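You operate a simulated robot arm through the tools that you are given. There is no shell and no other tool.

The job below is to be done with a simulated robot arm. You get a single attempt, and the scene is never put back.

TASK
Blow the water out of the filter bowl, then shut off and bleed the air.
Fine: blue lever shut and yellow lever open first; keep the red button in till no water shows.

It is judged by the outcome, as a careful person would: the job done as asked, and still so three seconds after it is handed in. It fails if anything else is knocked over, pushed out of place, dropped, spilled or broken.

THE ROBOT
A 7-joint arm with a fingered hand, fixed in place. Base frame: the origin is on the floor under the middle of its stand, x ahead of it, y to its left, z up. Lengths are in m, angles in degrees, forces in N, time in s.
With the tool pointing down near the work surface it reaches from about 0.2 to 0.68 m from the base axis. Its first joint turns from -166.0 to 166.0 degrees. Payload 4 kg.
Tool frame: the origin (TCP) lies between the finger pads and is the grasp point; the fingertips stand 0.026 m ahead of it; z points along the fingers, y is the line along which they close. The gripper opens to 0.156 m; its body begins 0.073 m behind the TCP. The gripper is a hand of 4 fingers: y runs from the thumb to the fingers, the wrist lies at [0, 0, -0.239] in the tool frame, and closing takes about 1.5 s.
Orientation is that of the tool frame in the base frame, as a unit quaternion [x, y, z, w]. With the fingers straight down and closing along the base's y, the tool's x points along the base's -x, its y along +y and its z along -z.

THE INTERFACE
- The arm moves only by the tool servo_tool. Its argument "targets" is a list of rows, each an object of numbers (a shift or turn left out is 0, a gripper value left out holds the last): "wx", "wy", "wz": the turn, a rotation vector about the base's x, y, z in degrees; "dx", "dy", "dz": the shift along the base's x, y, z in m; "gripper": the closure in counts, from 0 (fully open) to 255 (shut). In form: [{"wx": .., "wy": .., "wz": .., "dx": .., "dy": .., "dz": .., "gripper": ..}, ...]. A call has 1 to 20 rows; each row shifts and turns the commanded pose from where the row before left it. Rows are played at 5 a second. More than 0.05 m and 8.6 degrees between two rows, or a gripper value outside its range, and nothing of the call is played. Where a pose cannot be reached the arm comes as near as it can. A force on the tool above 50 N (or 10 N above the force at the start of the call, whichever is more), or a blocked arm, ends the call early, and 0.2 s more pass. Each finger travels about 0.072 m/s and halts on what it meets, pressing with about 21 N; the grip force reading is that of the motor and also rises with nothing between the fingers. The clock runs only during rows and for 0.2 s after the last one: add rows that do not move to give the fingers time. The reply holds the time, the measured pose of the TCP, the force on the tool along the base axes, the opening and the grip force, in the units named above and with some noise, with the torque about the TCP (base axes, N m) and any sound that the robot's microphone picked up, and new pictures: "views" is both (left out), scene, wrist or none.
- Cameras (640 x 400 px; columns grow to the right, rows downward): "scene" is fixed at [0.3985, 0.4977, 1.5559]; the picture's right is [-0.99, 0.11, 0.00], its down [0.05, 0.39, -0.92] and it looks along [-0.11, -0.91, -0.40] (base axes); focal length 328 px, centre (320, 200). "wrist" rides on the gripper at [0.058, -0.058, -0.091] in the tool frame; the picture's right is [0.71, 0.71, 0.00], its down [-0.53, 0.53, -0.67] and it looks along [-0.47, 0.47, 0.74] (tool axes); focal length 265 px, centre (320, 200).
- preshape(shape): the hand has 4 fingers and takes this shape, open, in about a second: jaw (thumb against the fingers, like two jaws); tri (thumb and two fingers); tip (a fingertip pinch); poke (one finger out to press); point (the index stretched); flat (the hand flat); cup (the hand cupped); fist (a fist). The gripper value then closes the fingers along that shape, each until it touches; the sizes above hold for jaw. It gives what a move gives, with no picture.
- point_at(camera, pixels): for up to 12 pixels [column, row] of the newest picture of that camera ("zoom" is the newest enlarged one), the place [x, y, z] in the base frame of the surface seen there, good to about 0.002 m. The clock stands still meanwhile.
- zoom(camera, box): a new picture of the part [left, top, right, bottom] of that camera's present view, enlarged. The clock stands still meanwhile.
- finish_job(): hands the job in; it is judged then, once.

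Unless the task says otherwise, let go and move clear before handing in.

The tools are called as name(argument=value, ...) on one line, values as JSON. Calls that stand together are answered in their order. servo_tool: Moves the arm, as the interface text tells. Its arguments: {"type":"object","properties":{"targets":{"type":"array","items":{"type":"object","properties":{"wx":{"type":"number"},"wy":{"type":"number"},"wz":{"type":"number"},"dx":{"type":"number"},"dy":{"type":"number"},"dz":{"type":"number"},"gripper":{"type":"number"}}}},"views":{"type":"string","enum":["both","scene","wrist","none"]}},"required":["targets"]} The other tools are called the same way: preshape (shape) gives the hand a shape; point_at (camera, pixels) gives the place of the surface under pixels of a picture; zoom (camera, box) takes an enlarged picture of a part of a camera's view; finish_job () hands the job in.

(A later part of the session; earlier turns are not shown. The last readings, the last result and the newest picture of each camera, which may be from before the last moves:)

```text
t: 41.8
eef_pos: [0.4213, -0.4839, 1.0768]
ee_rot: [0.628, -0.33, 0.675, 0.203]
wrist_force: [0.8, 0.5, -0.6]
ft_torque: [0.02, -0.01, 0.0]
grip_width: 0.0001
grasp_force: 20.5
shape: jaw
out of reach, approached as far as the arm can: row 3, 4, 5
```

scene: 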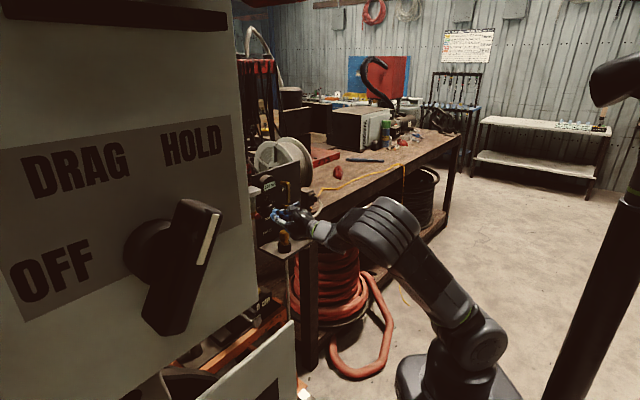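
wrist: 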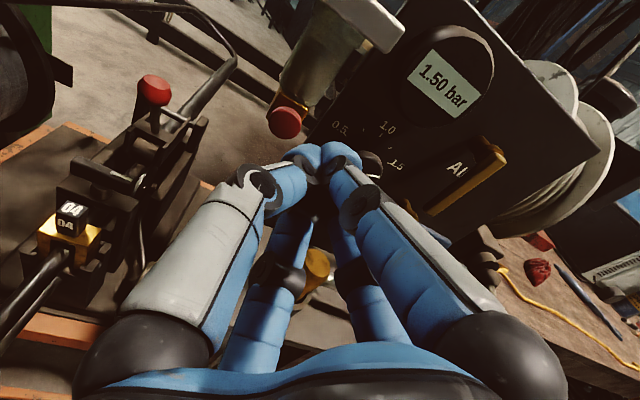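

Roll was not the limit: the position stays stuck near s≈0.044, z≈1.077. I'll turn the tool about the vertical by 17° toward the left, which moves the wrist to a less awkward place, and try the shift again.

servo_tool(targets=[{"wz": 8.5}, {"wz": 8.5}, {"dx": 0.0045, "dy": 0.0045, "dz": -0.005}, {"dx": 0.0045, "dy": 0.0045, "dz": -0.005}, {}])

```text
t: 43.0
eef_pos: [0.4306, -0.4755, 1.0664]
ee_rot: [0.666, -0.235, 0.7, 0.104]
wrist_force: [0.1, -0.6, -0.3]
ft_torque: [0.02, -0.02, 0.02]
grip_width: 0.0
grasp_force: 21.5
shape: jaw
```

scene: 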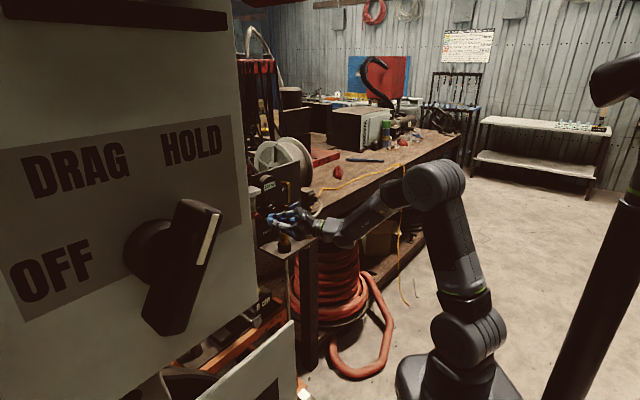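
wrist: 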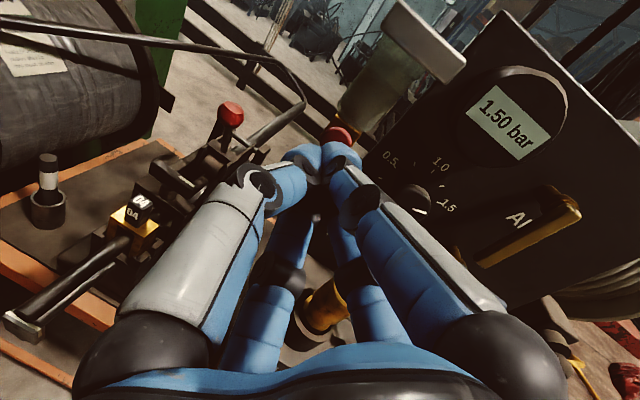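

That worked: the elbow came back up and no limit was reported; TCP is at (0.4306,-0.4755,1.0664) with the tool pointing at azimuth -28°. I'll move to 1.5 cm in front of the button face, lined up on (s 0.026, z 1.057).

servo_tool(targets=[{"dx": 0.00825, "dy": -0.00625, "dz": -0.0023}, {"dx": 0.00825, "dy": -0.00625, "dz": -0.0023}, {"dx": 0.00825, "dy": -0.00625, "dz": -0.0023}, {"dx": 0.00825, "dy": -0.00625, "dz": -0.0023}, {}])

zoom(camera="wrist", box=[220, 20, 460, 210])

zoom(camera="scene", box=[236, 180, 300, 230])

```text
t: 44.2
eef_pos: [0.4636, -0.5006, 1.0568]
ee_rot: [0.666, -0.237, 0.7, 0.105]
wrist_force: [0.3, 0.1, -0.4]
ft_torque: [0.01, -0.02, 0.01]
grip_width: 0.0
grasp_force: 20.8
shape: jaw
```

scene: 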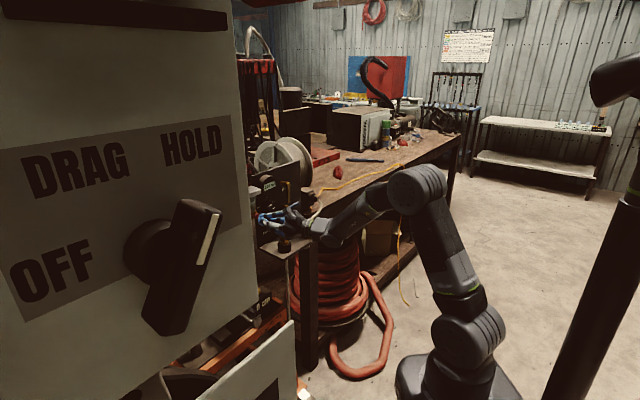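
wrist: 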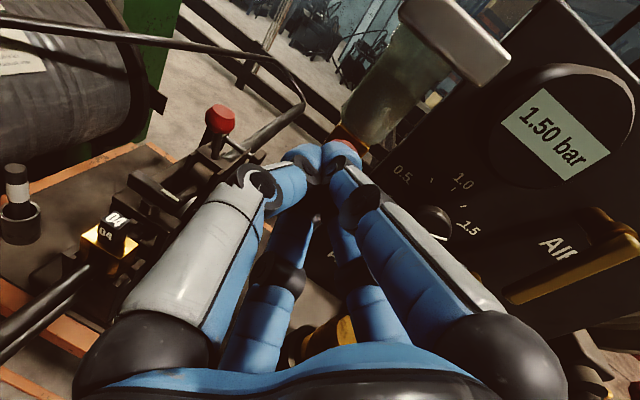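

```text
2.11 times, centred on (340, 115) of wrist
```

zoom: 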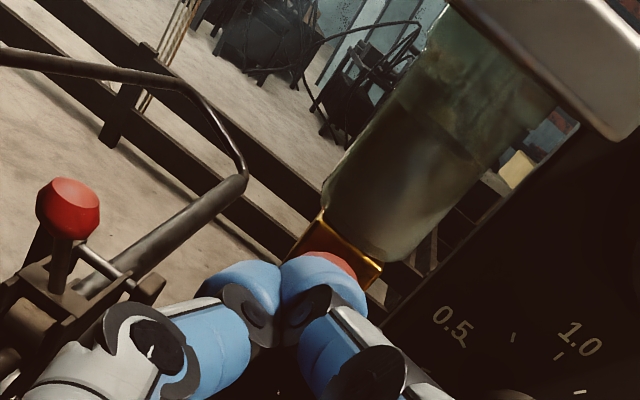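

```text
8.00 times, centred on (268, 205) of scene
```

zoom: 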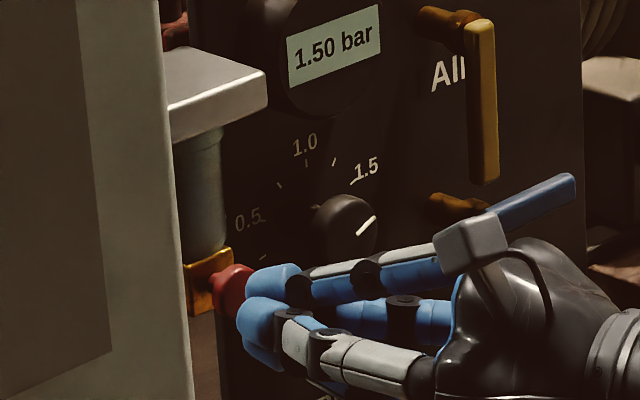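

The fingertips are 1.5 cm in front of the button, slightly right of centre; the water line is visible in the bowl at wrist zoom (430,120). I'll shift 6 mm left and close most of the gap.

servo_tool(targets=[{"dx": 0.0042, "dy": 0.0042}, {"dx": 0.003, "dy": -0.003}, {"dx": 0.003, "dy": -0.003}, {"dx": 0.003, "dy": -0.003}])

zoom(camera="wrist", box=[280, 40, 440, 190])

zoom(camera="scene", box=[236, 180, 300, 230])

```text
t: 45.2
eef_pos: [0.4764, -0.5052, 1.0573]
ee_rot: [0.666, -0.236, 0.7, 0.105]
wrist_force: [-0.8, 1.5, 0.4]
ft_torque: [0.0, 0.02, -0.03]
grip_width: 0.0001
grasp_force: 20.6
shape: jaw
```

scene: 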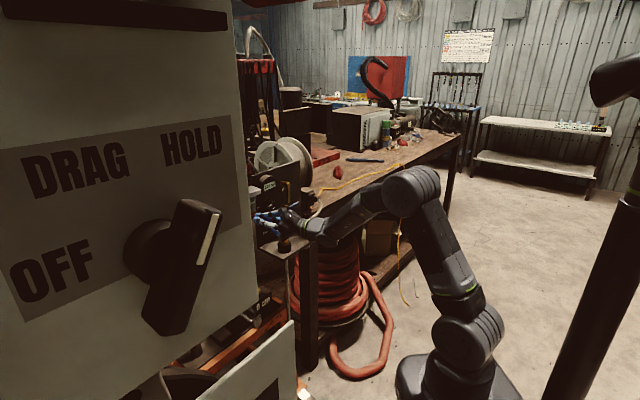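
wrist: 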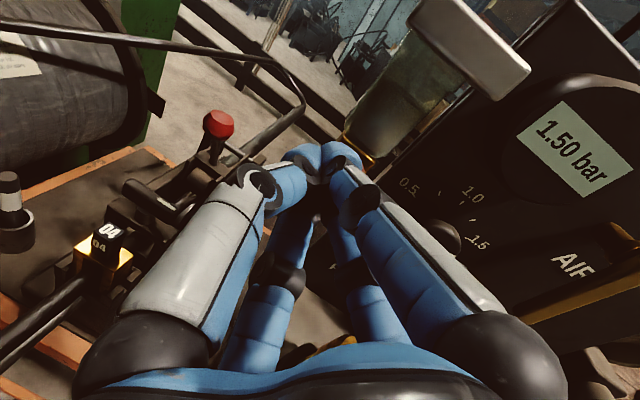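

```text
2.67 times, centred on (360, 115) of wrist
```

zoom: 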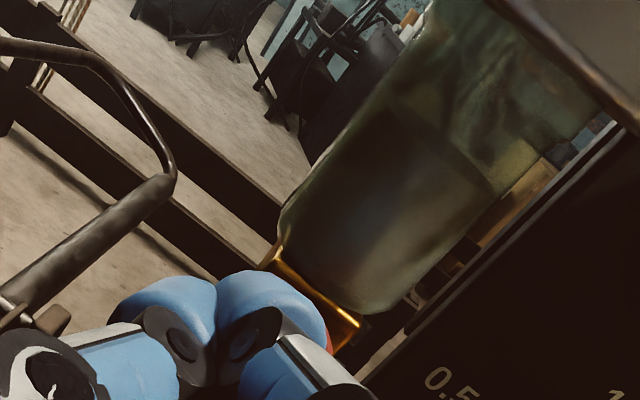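

```text
8.00 times, centred on (268, 205) of scene
```

zoom: 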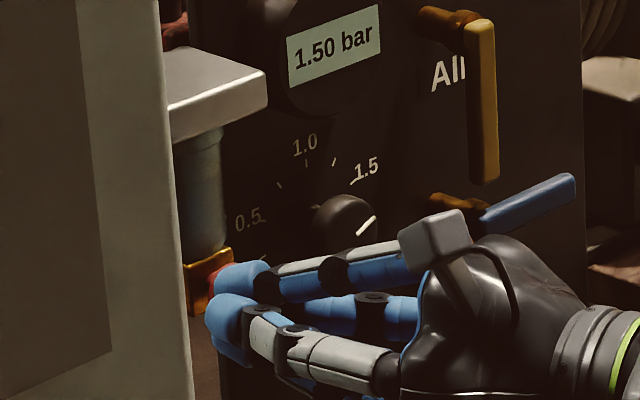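

A light 1.6 N along the button axis shows first contact. I'll press in by steps of about 3 mm and watch force, sound and the water level.

servo_tool(targets=[{"dx": 0.0021, "dy": -0.0021}, {"dx": 0.0021, "dy": -0.0021}, {"dx": 0.0014, "dy": -0.0014}])

zoom(camera="wrist", box=[280, 40, 440, 190])

zoom(camera="scene", box=[236, 180, 300, 230])

```text
t: 46.0
eef_pos: [0.4824, -0.5101, 1.057]
ee_rot: [0.666, -0.235, 0.7, 0.105]
wrist_force: [-10.3, 7.8, 0.1]
ft_torque: [0.0, -0.01, -0.1]
grip_width: 0.0
grasp_force: 20.7
shape: jaw
heard: click
```

scene: 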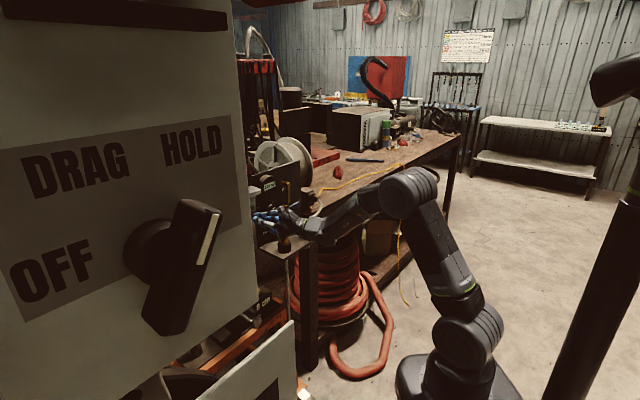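
wrist: 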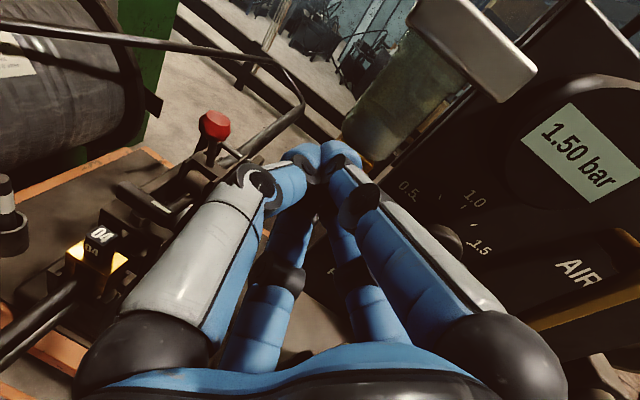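

```text
2.67 times, centred on (360, 115) of wrist
```

zoom: 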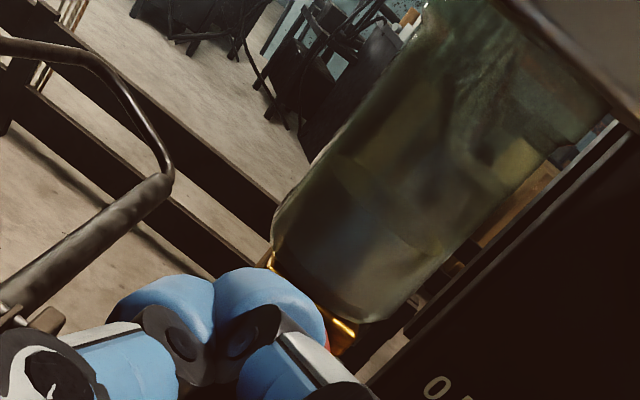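

```text
8.00 times, centred on (268, 205) of scene
```

zoom: 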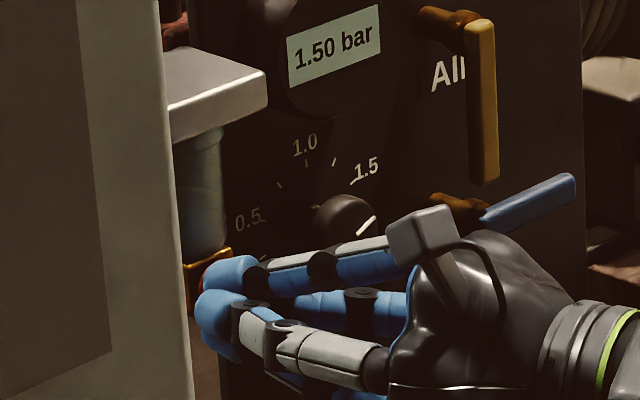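

A click was heard, force is about 13 N, and the water surface has already dropped to wrist zoom (380,200). I'll hold still and keep the button in while the rest drains.

servo_tool(targets=[{}, {}, {}, {}, {}])

zoom(camera="wrist", box=[280, 40, 440, 190])

zoom(camera="scene", box=[240, 180, 288, 220])

```text
t: 47.2
eef_pos: [0.4818, -0.5096, 1.059]
ee_rot: [0.666, -0.236, 0.7, 0.103]
wrist_force: [-12.3, 8.6, -0.8]
ft_torque: [-0.03, -0.03, -0.13]
grip_width: 0.0001
grasp_force: 20.9
shape: jaw
```

scene: 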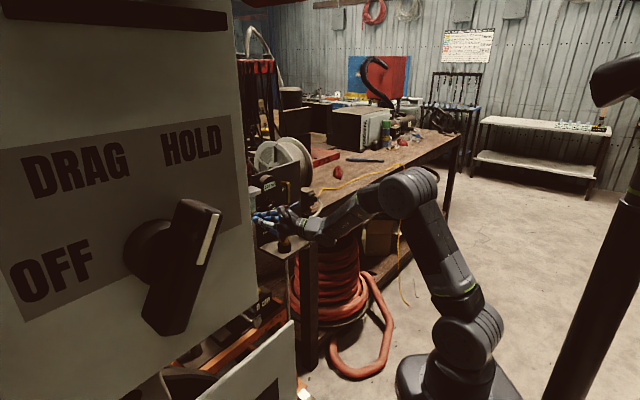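
wrist: 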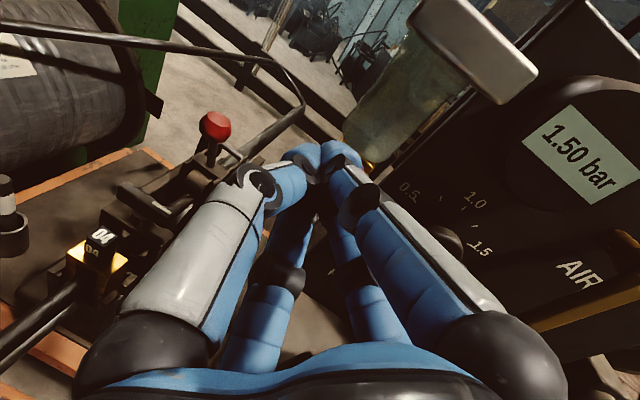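

```text
2.67 times, centred on (360, 115) of wrist
```

zoom: 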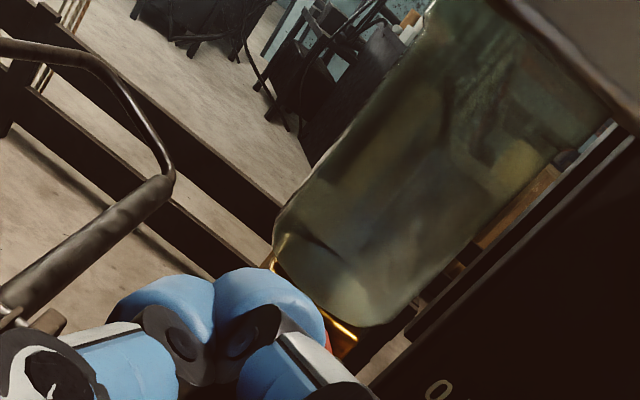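

```text
10.00 times, centred on (264, 200) of scene
```

zoom: 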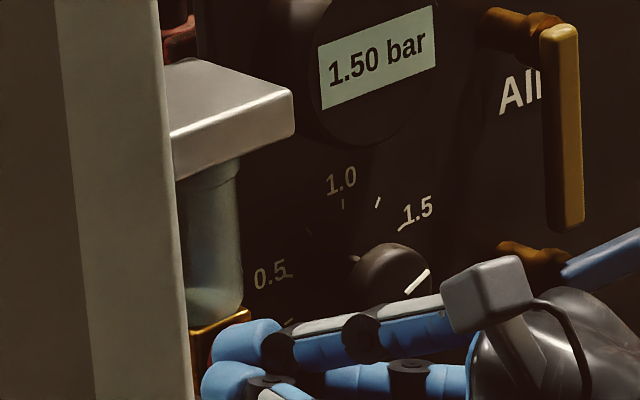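

The bowl now looks nearly clear, with perhaps a last bit at the bottom (wrist zoom (320,245)). I'll keep holding two more seconds.

servo_tool(targets=[{}, {}, {}, {}, {}, {}, {}, {}], views="wrist")

zoom(camera="wrist", box=[280, 40, 440, 190])

zoom(camera="wrist", box=[330, 70, 420, 170])

zoom(camera="scene", box=[240, 190, 272, 217])

```text
t: 49.0
eef_pos: [0.4818, -0.5105, 1.0576]
ee_rot: [0.666, -0.236, 0.7, 0.105]
wrist_force: [-9.2, 8.8, 0.0]
ft_torque: [-0.01, -0.03, 0.01]
grip_width: 0.0
grasp_force: 21.0
shape: jaw
```

wrist: 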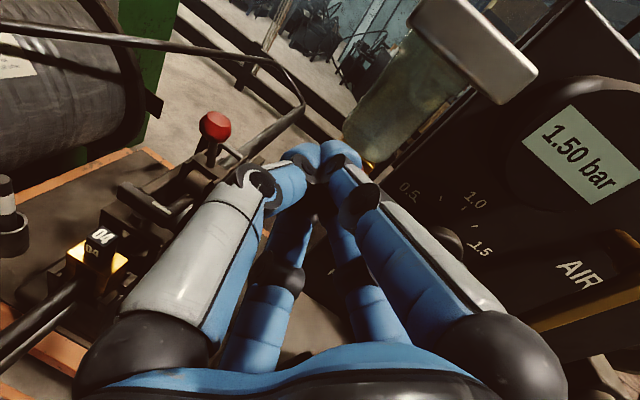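

```text
2.67 times, centred on (360, 115) of wrist
```

zoom: 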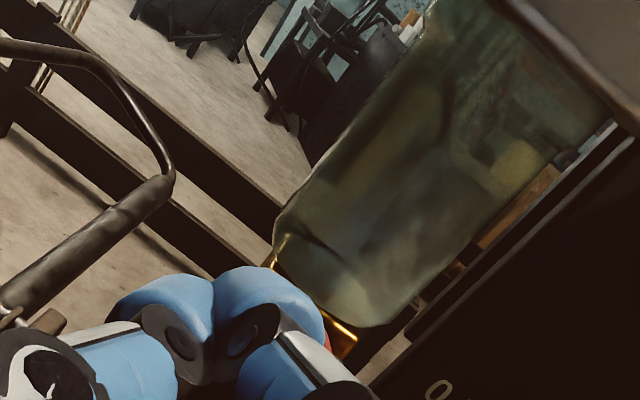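

```text
4.00 times, centred on (375, 120) of wrist
```

zoom: 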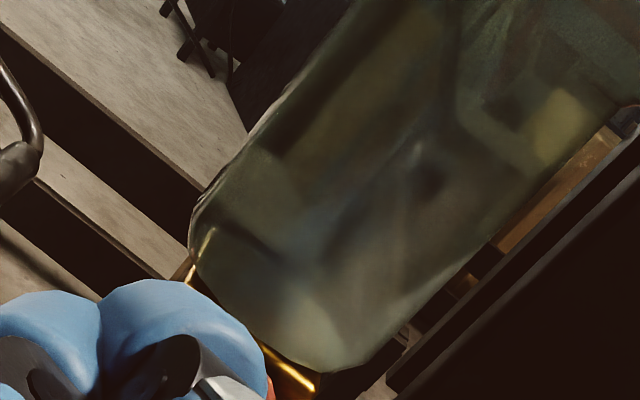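

```text
14.81 times, centred on (256, 204) of scene
```

zoom: 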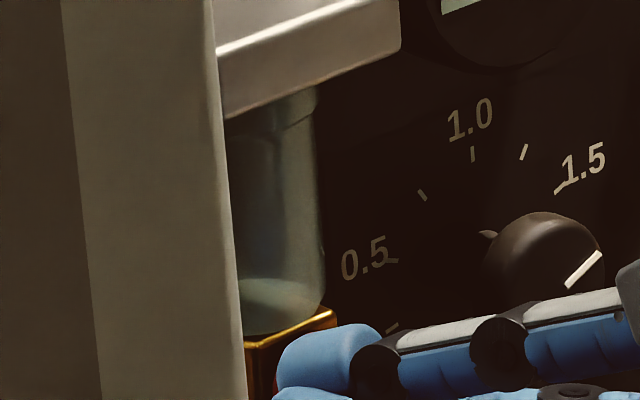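

The picture at t=49.0 is unchanged from t=47.2: the bowl is see-through with no moving surface, so the water seems gone. I'll hold two seconds more as a margin before releasing.

servo_tool(targets=[{}, {}, {}, {}, {}, {}, {}, {}, {}, {}], views="wrist")

zoom(camera="wrist", box=[330, 70, 420, 170])

```text
t: 51.2
eef_pos: [0.4821, -0.5097, 1.0575]
ee_rot: [0.666, -0.236, 0.7, 0.105]
wrist_force: [-8.4, 9.8, -0.2]
ft_torque: [-0.03, -0.04, 0.03]
grip_width: 0.0
grasp_force: 21.3
shape: jaw
```

wrist: 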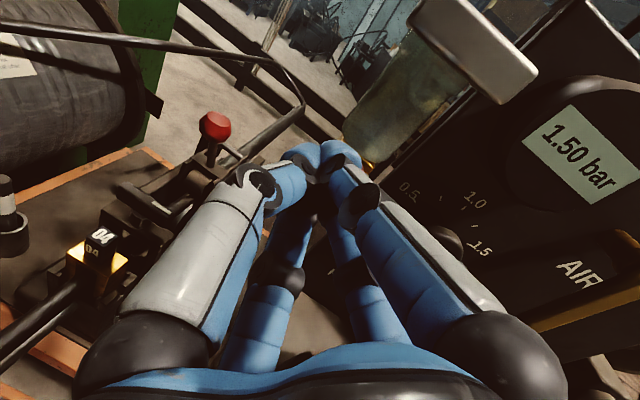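

```text
4.00 times, centred on (375, 120) of wrist
```

zoom: 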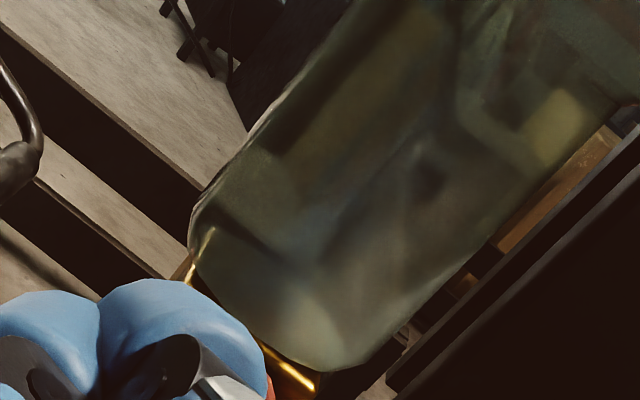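

The bowl looks the same as two seconds ago and no water surface is left. I'll release the button by backing straight off and look at the bowl again unobstructed.

servo_tool(targets=[{"dx": -0.005, "dy": 0.005}, {"dx": -0.0085, "dy": 0.0085}, {"dx": -0.0085, "dy": 0.0085}, {"dx": -0.0085, "dy": 0.0085}, {"dx": -0.0085, "dy": 0.0085}, {}])

zoom(camera="wrist", box=[300, 0, 480, 160])

zoom(camera="scene", box=[240, 180, 288, 220])

```text
t: 52.6
eef_pos: [0.4441, -0.4701, 1.056]
ee_rot: [0.666, -0.235, 0.7, 0.105]
wrist_force: [0.1, 0.1, 0.4]
ft_torque: [-0.01, 0.02, -0.01]
grip_width: 0.0
grasp_force: 21.3
shape: jaw
```

scene: 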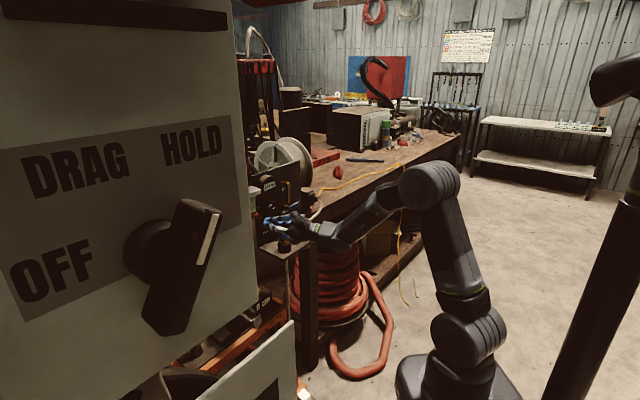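
wrist: 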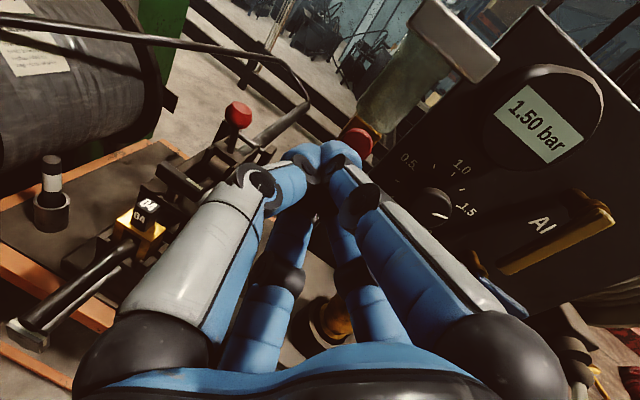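

```text
2.50 times, centred on (390, 80) of wrist
```

zoom: 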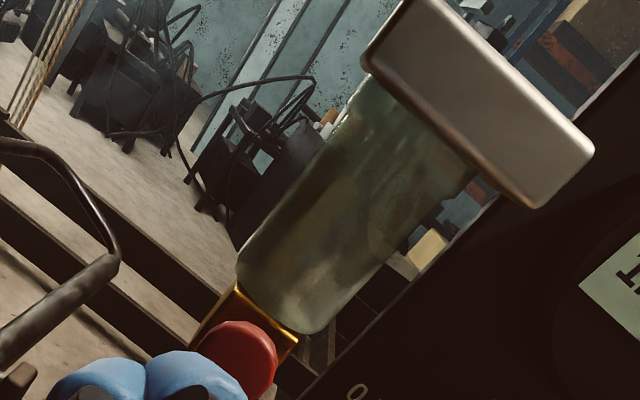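

```text
10.00 times, centred on (264, 200) of scene
```

zoom: 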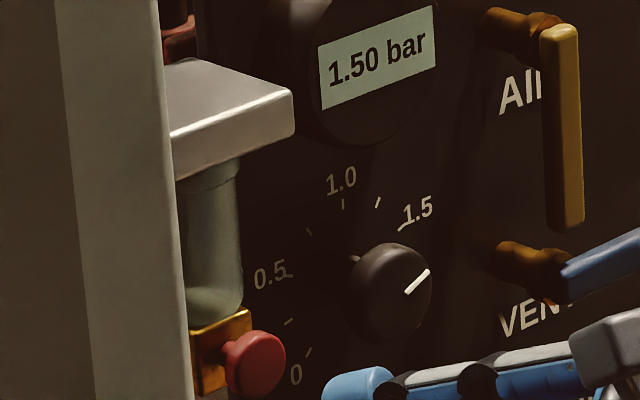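

The bowl shows no water line any more, the button has sprung back out, and the gauge still holds 1.50 bar. Next I'll go to the left of the yellow lever, turning the tool square to the panel again with the camera on the left, at a safe standoff.

servo_tool(targets=[{"wz": -8.5, "dx": -0.0318, "dy": -0.0177}, {"wz": -8.5, "dx": -0.0318, "dy": -0.0177}, {"wx": -5.66, "wy": 5.66, "dx": -0.0043, "dy": -0.0091, "dz": 0.0023}, {"wx": -5.66, "wy": 5.66, "dx": -0.0043, "dy": -0.0091, "dz": 0.0023}, {"wx": -5.66, "wy": 5.66, "dx": -0.0043, "dy": -0.0091, "dz": 0.0023}, {"wx": -5.66, "wy": 5.66, "dx": -0.0043, "dy": -0.0091, "dz": 0.0023}, {"wx": -5.66, "wy": 5.66, "dx": -0.0043, "dy": -0.0091, "dz": 0.0023}, {"wx": -5.66, "wy": 5.66, "dx": -0.0043, "dy": -0.0091, "dz": 0.0023}, {"wx": -5.66, "wy": 5.66, "dx": -0.0043, "dy": -0.0091, "dz": 0.0023}, {}])

zoom(camera="scene", box=[240, 165, 320, 225])

```text
t: 54.8
eef_pos: [0.3501, -0.5703, 1.0726]
ee_rot: [0.707, 0.001, 0.5, 0.501]
wrist_force: [-0.7, -0.5, 0.2]
ft_torque: [0.01, -0.01, 0.0]
grip_width: 0.0
grasp_force: 21.1
shape: jaw
```

scene: 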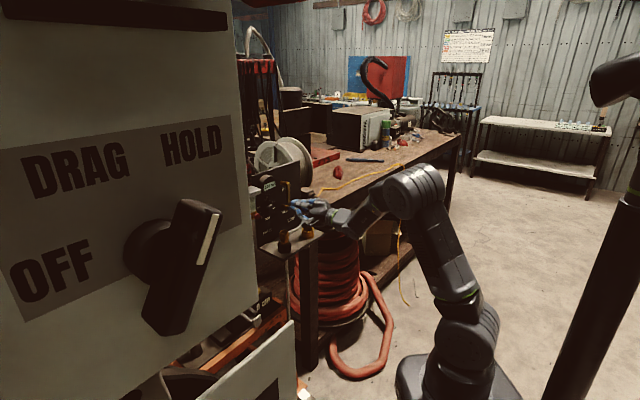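
wrist: 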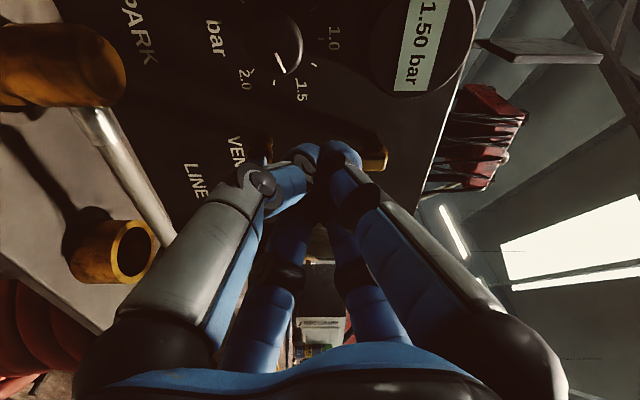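

```text
6.67 times, centred on (280, 195) of scene
```

zoom: 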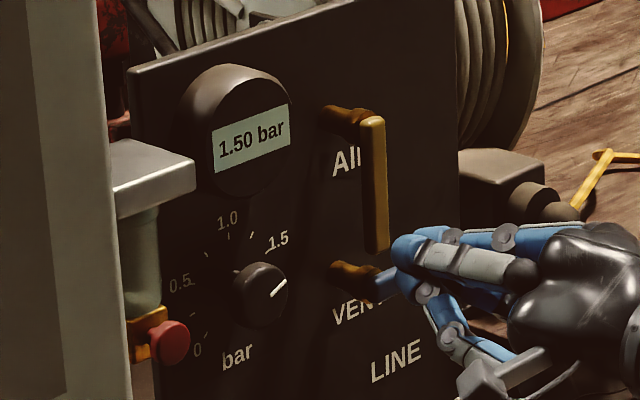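

The tool is level at s≈0.156, d≈0.129, z≈1.073. I'll advance straight in to the left of the hanging yellow lever, between it and the regulator knob.

servo_tool(targets=[{"dx": 0.0092, "dy": -0.0092}, {"dx": 0.0092, "dy": -0.0092}, {"dx": 0.0092, "dy": -0.0092}, {"dx": 0.0092, "dy": -0.0092}, {"dx": 0.0092, "dy": -0.0092}, {"dx": 0.0075, "dy": -0.0075}, {}])

zoom(camera="scene", box=[240, 165, 320, 225])

zoom(camera="wrist", box=[240, 60, 480, 210])

```text
t: 56.4
eef_pos: [0.4025, -0.6254, 1.073]
ee_rot: [0.707, 0.001, 0.5, 0.5]
wrist_force: [0.7, 0.5, 0.0]
ft_torque: [-0.04, -0.01, 0.0]
grip_width: 0.0002
grasp_force: 20.5
shape: jaw
```

scene: 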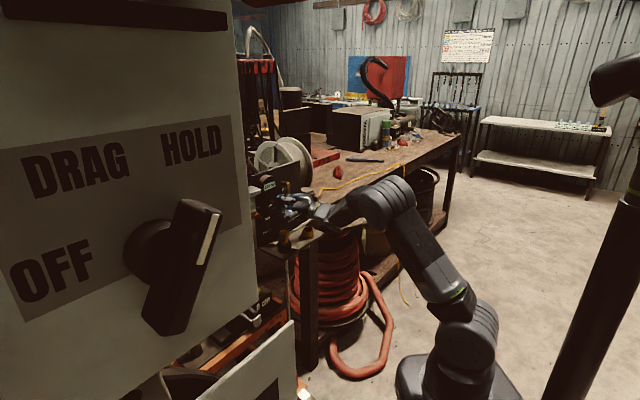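
wrist: 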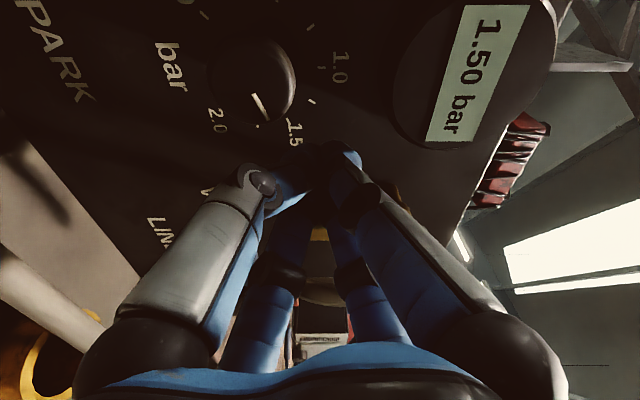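

```text
6.67 times, centred on (280, 195) of scene
```

zoom: 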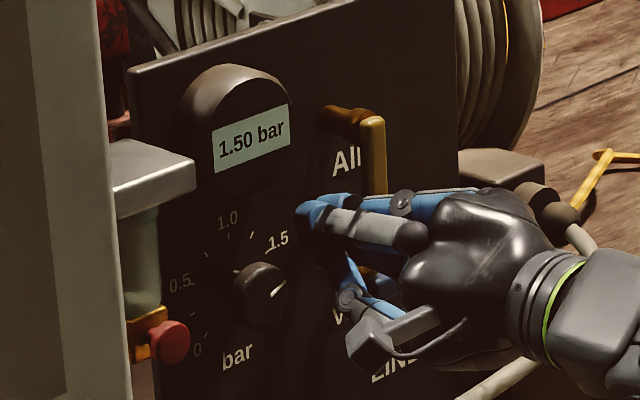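

```text
2.67 times, centred on (360, 135) of wrist
```

zoom: 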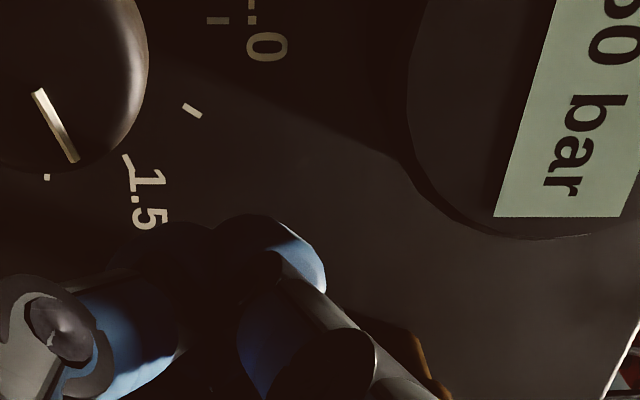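

No contact force; the tips sit at s≈0.158, d≈0.053 left of the yellow lever. I'll push right along its arc.

servo_tool(targets=[{"dx": -0.0071, "dy": -0.0071, "dz": -0.002}, {"dx": -0.0071, "dy": -0.0071, "dz": -0.002}, {"dx": -0.0071, "dy": -0.0071, "dz": -0.002}, {"dx": -0.0064, "dy": -0.0064, "dz": -0.0015}])

zoom(camera="scene", box=[240, 165, 320, 225])

```text
t: 57.4
eef_pos: [0.3742, -0.6513, 1.0656]
ee_rot: [0.707, 0.0, 0.5, 0.5]
wrist_force: [0.7, 1.5, -0.5]
ft_torque: [0.01, 0.01, 0.02]
grip_width: 0.0
grasp_force: 20.8
shape: jaw
```

scene: 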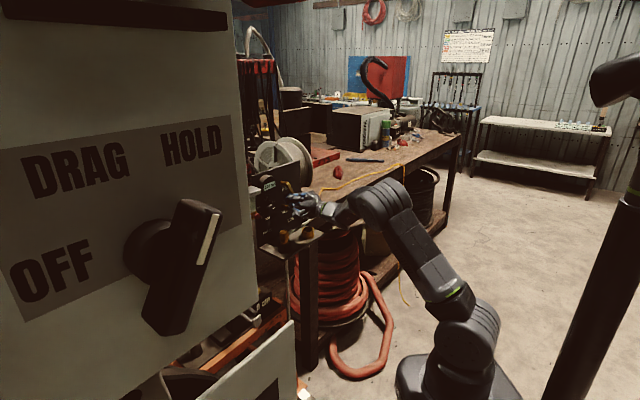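
wrist: 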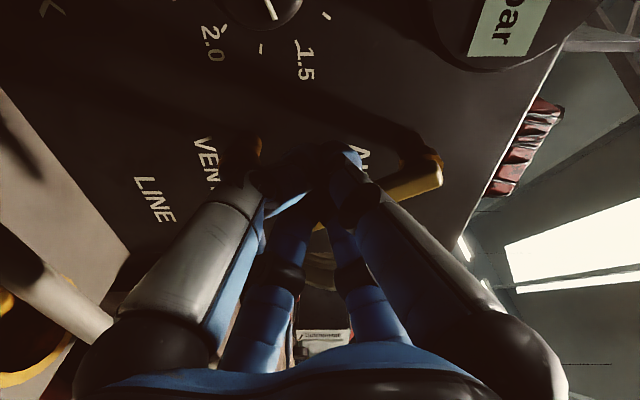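

```text
6.67 times, centred on (280, 195) of scene
```

zoom: 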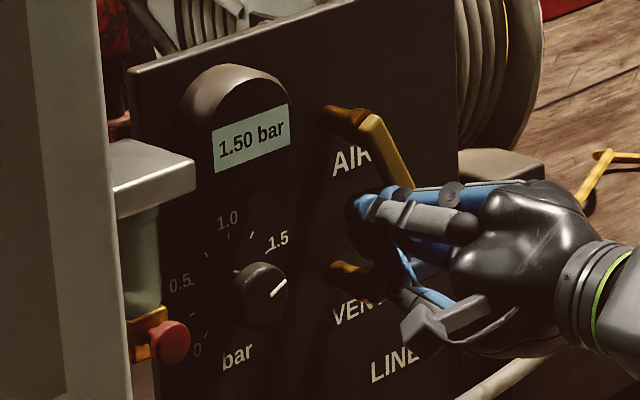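

The yellow lever is swinging back (about 30° from vertical). I'll continue along the arc to near level.

servo_tool(targets=[{"dx": -0.0071, "dy": -0.0071, "dz": 0.001}, {"dx": -0.0071, "dy": -0.0071, "dz": 0.003}, {"dx": -0.0064, "dy": -0.0064, "dz": 0.004}, {"dx": -0.0057, "dy": -0.0057, "dz": 0.006}, {"dx": -0.005, "dy": -0.005, "dz": 0.008}, {"dx": -0.0028, "dy": -0.0028, "dz": 0.007}])

zoom(camera="scene", box=[240, 165, 320, 225])

```text
t: 58.8
eef_pos: [0.3411, -0.6858, 1.095]
ee_rot: [0.707, 0.001, 0.5, 0.501]
wrist_force: [-0.3, 0.4, -1.3]
ft_torque: [-0.01, 0.0, -0.01]
grip_width: 0.0001
grasp_force: 20.7
shape: jaw
```

scene: 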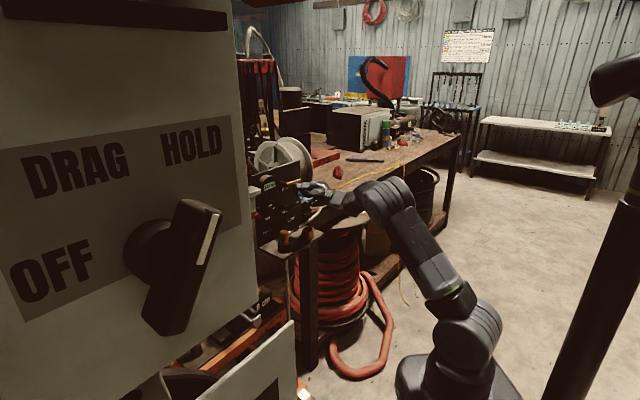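
wrist: 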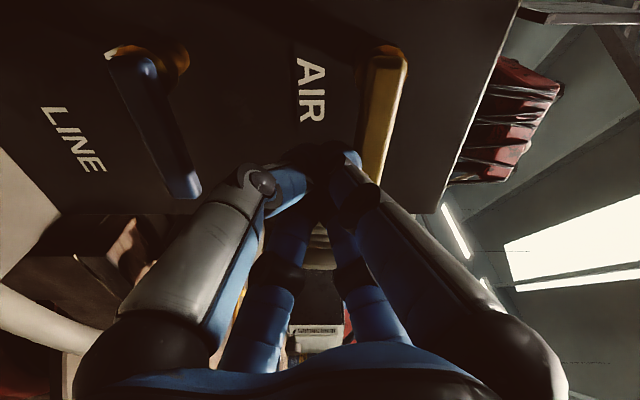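

```text
6.67 times, centred on (280, 195) of scene
```

zoom: 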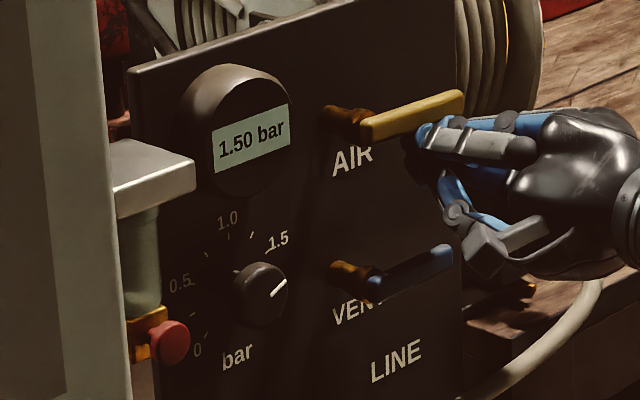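

The yellow lever is nearly level again. I'll nudge up until the stop pushes back.

servo_tool(targets=[{"dz": 0.003}, {"dz": 0.003}], views="none")

zoom(camera="scene", box=[260, 165, 320, 210])

```text
t: 59.4
eef_pos: [0.3388, -0.6865, 1.0964]
ee_rot: [0.709, -0.001, 0.499, 0.498]
wrist_force: [-3.1, -0.5, -12.3]
ft_torque: [0.11, 0.14, -0.04]
grip_width: 0.0
grasp_force: 20.9
shape: jaw
```

```text
8.89 times, centred on (290, 188) of scene
```

zoom: 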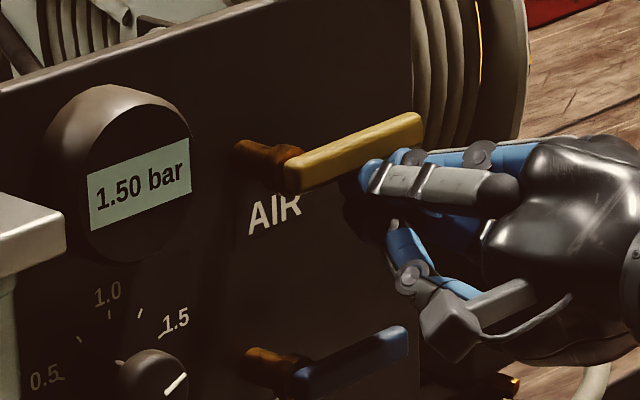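

The stop pushed back at 12 N with the yellow lever level again, so the air is shut off (1.50 bar is still trapped). I'll drop off the yellow lever, go down to just above the blue one, and tilt the hand down 42° there so it clears the hose.

servo_tool(targets=[{"dz": -0.008}, {"dz": -0.012}, {"dz": -0.012}, {"dz": -0.008}, {"wx": 6, "wy": 6}, {"wx": 6, "wy": 6}, {"wx": 6, "wy": 6}, {"wx": 6, "wy": 6}, {"wx": 6, "wy": 6}, {}])

zoom(camera="scene", box=[250, 165, 330, 225])

```text
t: 61.6
eef_pos: [0.3401, -0.6868, 1.06]
ee_rot: [0.915, 0.0, 0.286, 0.285]
wrist_force: [0.0, -0.4, 0.4]
ft_torque: [0.04, -0.02, -0.02]
grip_width: 0.0
grasp_force: 21.1
shape: jaw
```

scene: 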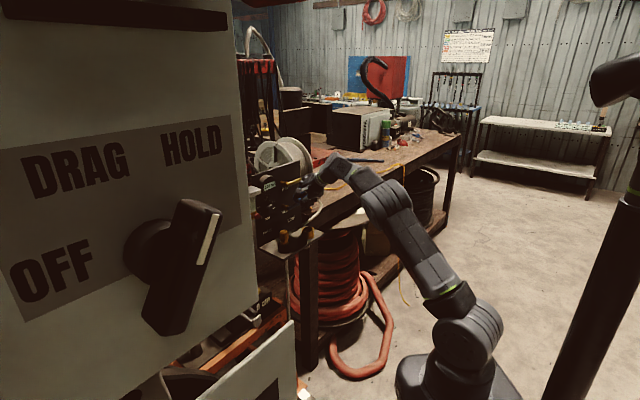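
wrist: 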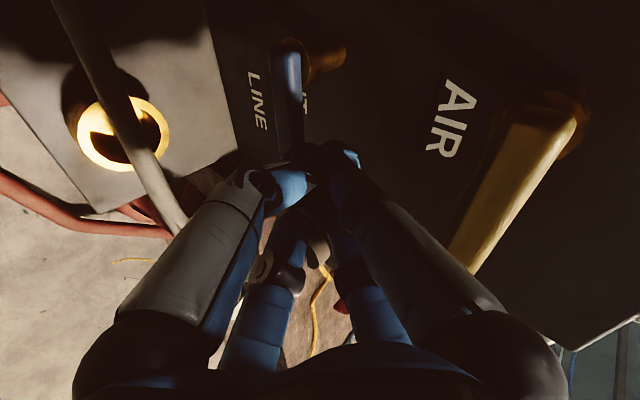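

```text
6.67 times, centred on (290, 195) of scene
```

zoom: 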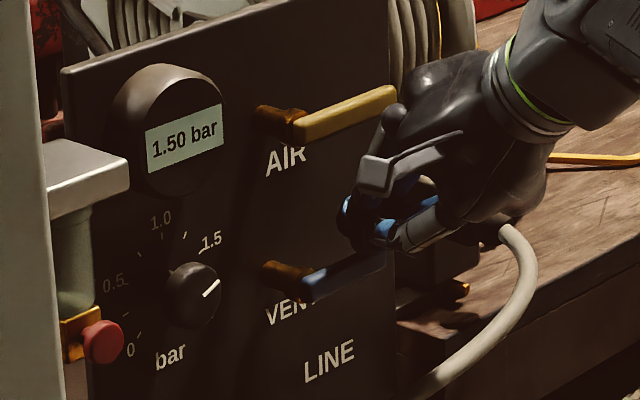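

The hand is tilted, just above the blue lever with no contact. I'll press it down along its arc in slow steps.

servo_tool(targets=[{"dz": -0.008}, {"dz": -0.008}, {"dz": -0.008}, {"dz": -0.008}])

zoom(camera="scene", box=[250, 165, 330, 225])

```text
t: 62.6
eef_pos: [0.3423, -0.6862, 1.0287]
ee_rot: [0.915, 0.0, 0.286, 0.285]
wrist_force: [-0.8, -0.5, 1.3]
ft_torque: [0.03, -0.01, 0.0]
grip_width: 0.0002
grasp_force: 21.2
shape: jaw
```

scene: 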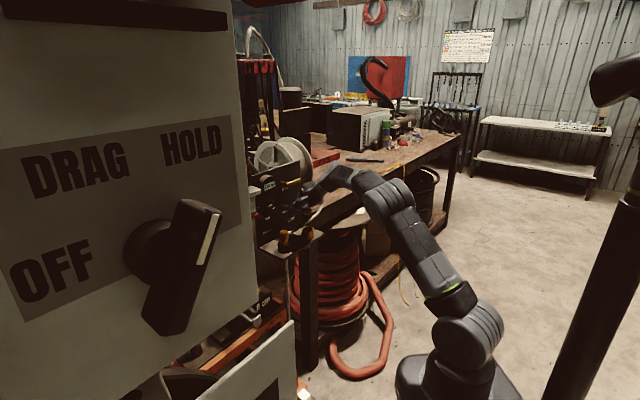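
wrist: 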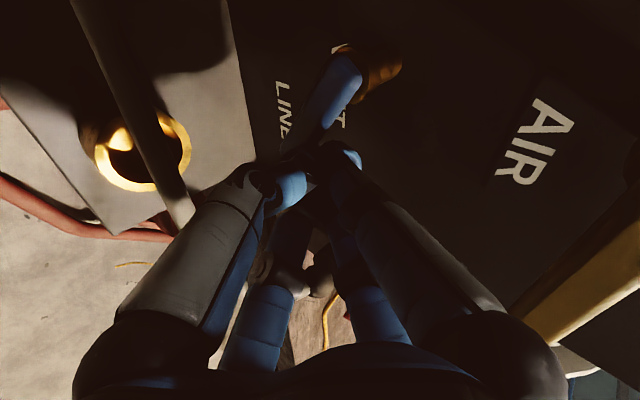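

```text
6.67 times, centred on (290, 195) of scene
```

zoom: 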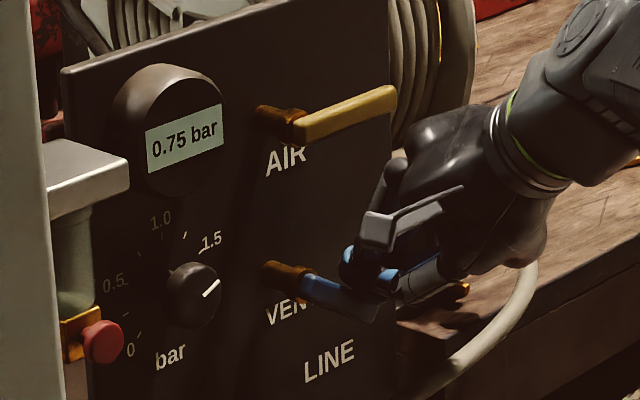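

The gauge is falling (0.75 bar) as the blue lever opens, now about 30° down. I'll continue along the arc, keeping above the hose.

servo_tool(targets=[{"dx": 0.0004, "dy": 0.0004, "dz": -0.0088}, {"dx": 0.0007, "dy": 0.0007, "dz": -0.0088}, {"dx": 0.001, "dy": 0.001, "dz": -0.0085}, {"dx": 0.0028, "dy": 0.0028, "dz": -0.005}])

zoom(camera="scene", box=[250, 175, 330, 235])

```text
t: 63.6
eef_pos: [0.3471, -0.6802, 0.9961]
ee_rot: [0.915, 0.0, 0.286, 0.284]
wrist_force: [-0.8, -0.1, 0.2]
ft_torque: [-0.03, 0.01, 0.0]
grip_width: 0.0
grasp_force: 21.0
shape: jaw
```

scene: 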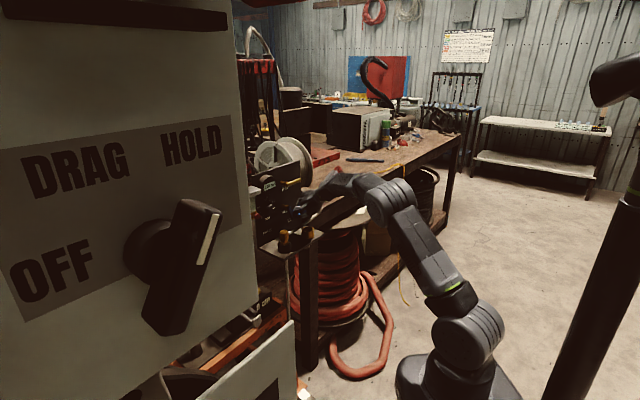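
wrist: 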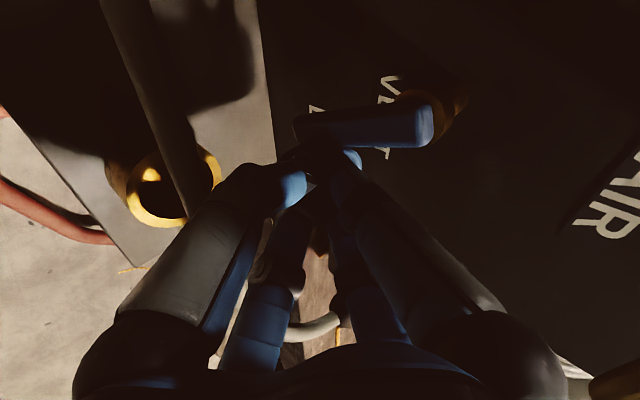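

```text
6.67 times, centred on (290, 205) of scene
```

zoom: 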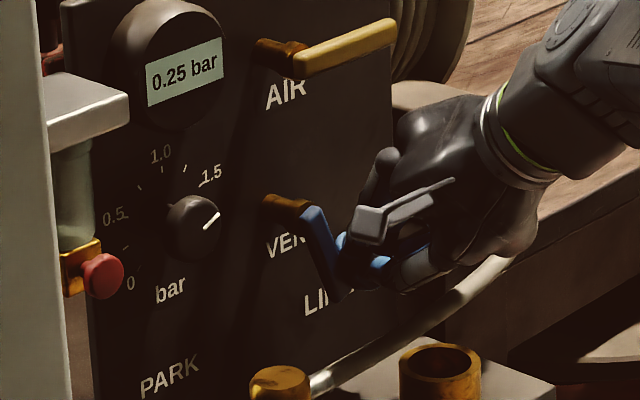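

The gauge reads 0.25 bar with the lever about 75° down. I'll push left a little more to bring it fully vertical.

servo_tool(targets=[{"dx": 0.0038, "dy": 0.0038, "dz": -0.002}, {"dx": 0.0038, "dy": 0.0038, "dz": -0.001}, {"dx": 0.0035, "dy": 0.0035}])

zoom(camera="scene", box=[250, 175, 330, 235])

```text
t: 64.4
eef_pos: [0.3566, -0.6709, 0.9926]
ee_rot: [0.915, 0.0, 0.284, 0.285]
wrist_force: [-6.2, -1.0, -2.5]
ft_torque: [-0.05, 0.0, -0.01]
grip_width: 0.0001
grasp_force: 21.0
shape: jaw
```

scene: 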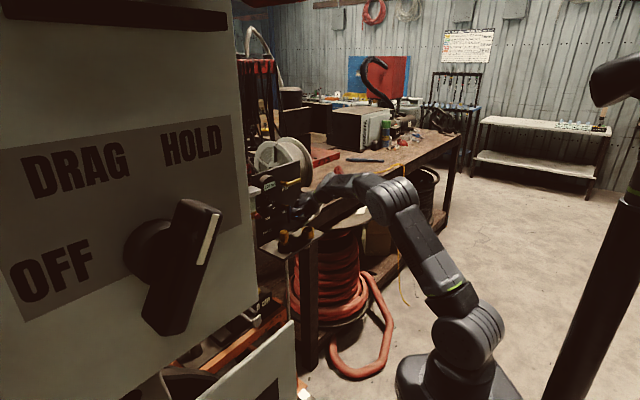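
wrist: 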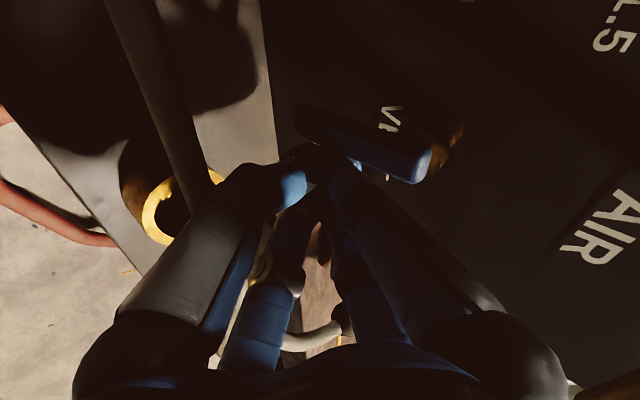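

```text
6.67 times, centred on (290, 205) of scene
```

zoom: 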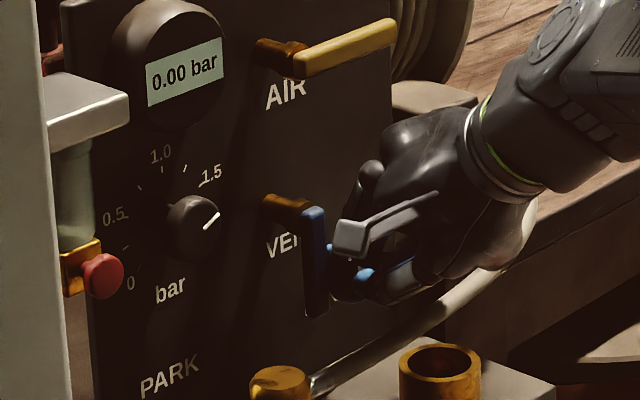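

The gauge now reads 0.00 bar and the lever is practically vertical, with force starting to rise. One more small nudge left will confirm the stop.

servo_tool(targets=[{"dx": 0.0022, "dy": 0.0022}], views="none")

zoom(camera="scene", box=[250, 175, 330, 235])

```text
t: 64.8
eef_pos: [0.3593, -0.6679, 0.9944]
ee_rot: [0.915, -0.001, 0.285, 0.285]
wrist_force: [-11.9, -4.8, -3.1]
ft_torque: [0.02, -0.02, -0.1]
grip_width: 0.0
grasp_force: 20.9
shape: jaw
```

```text
6.67 times, centred on (290, 205) of scene
```

zoom: 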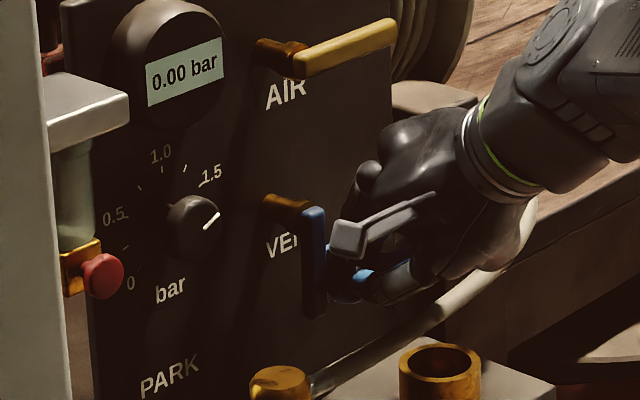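

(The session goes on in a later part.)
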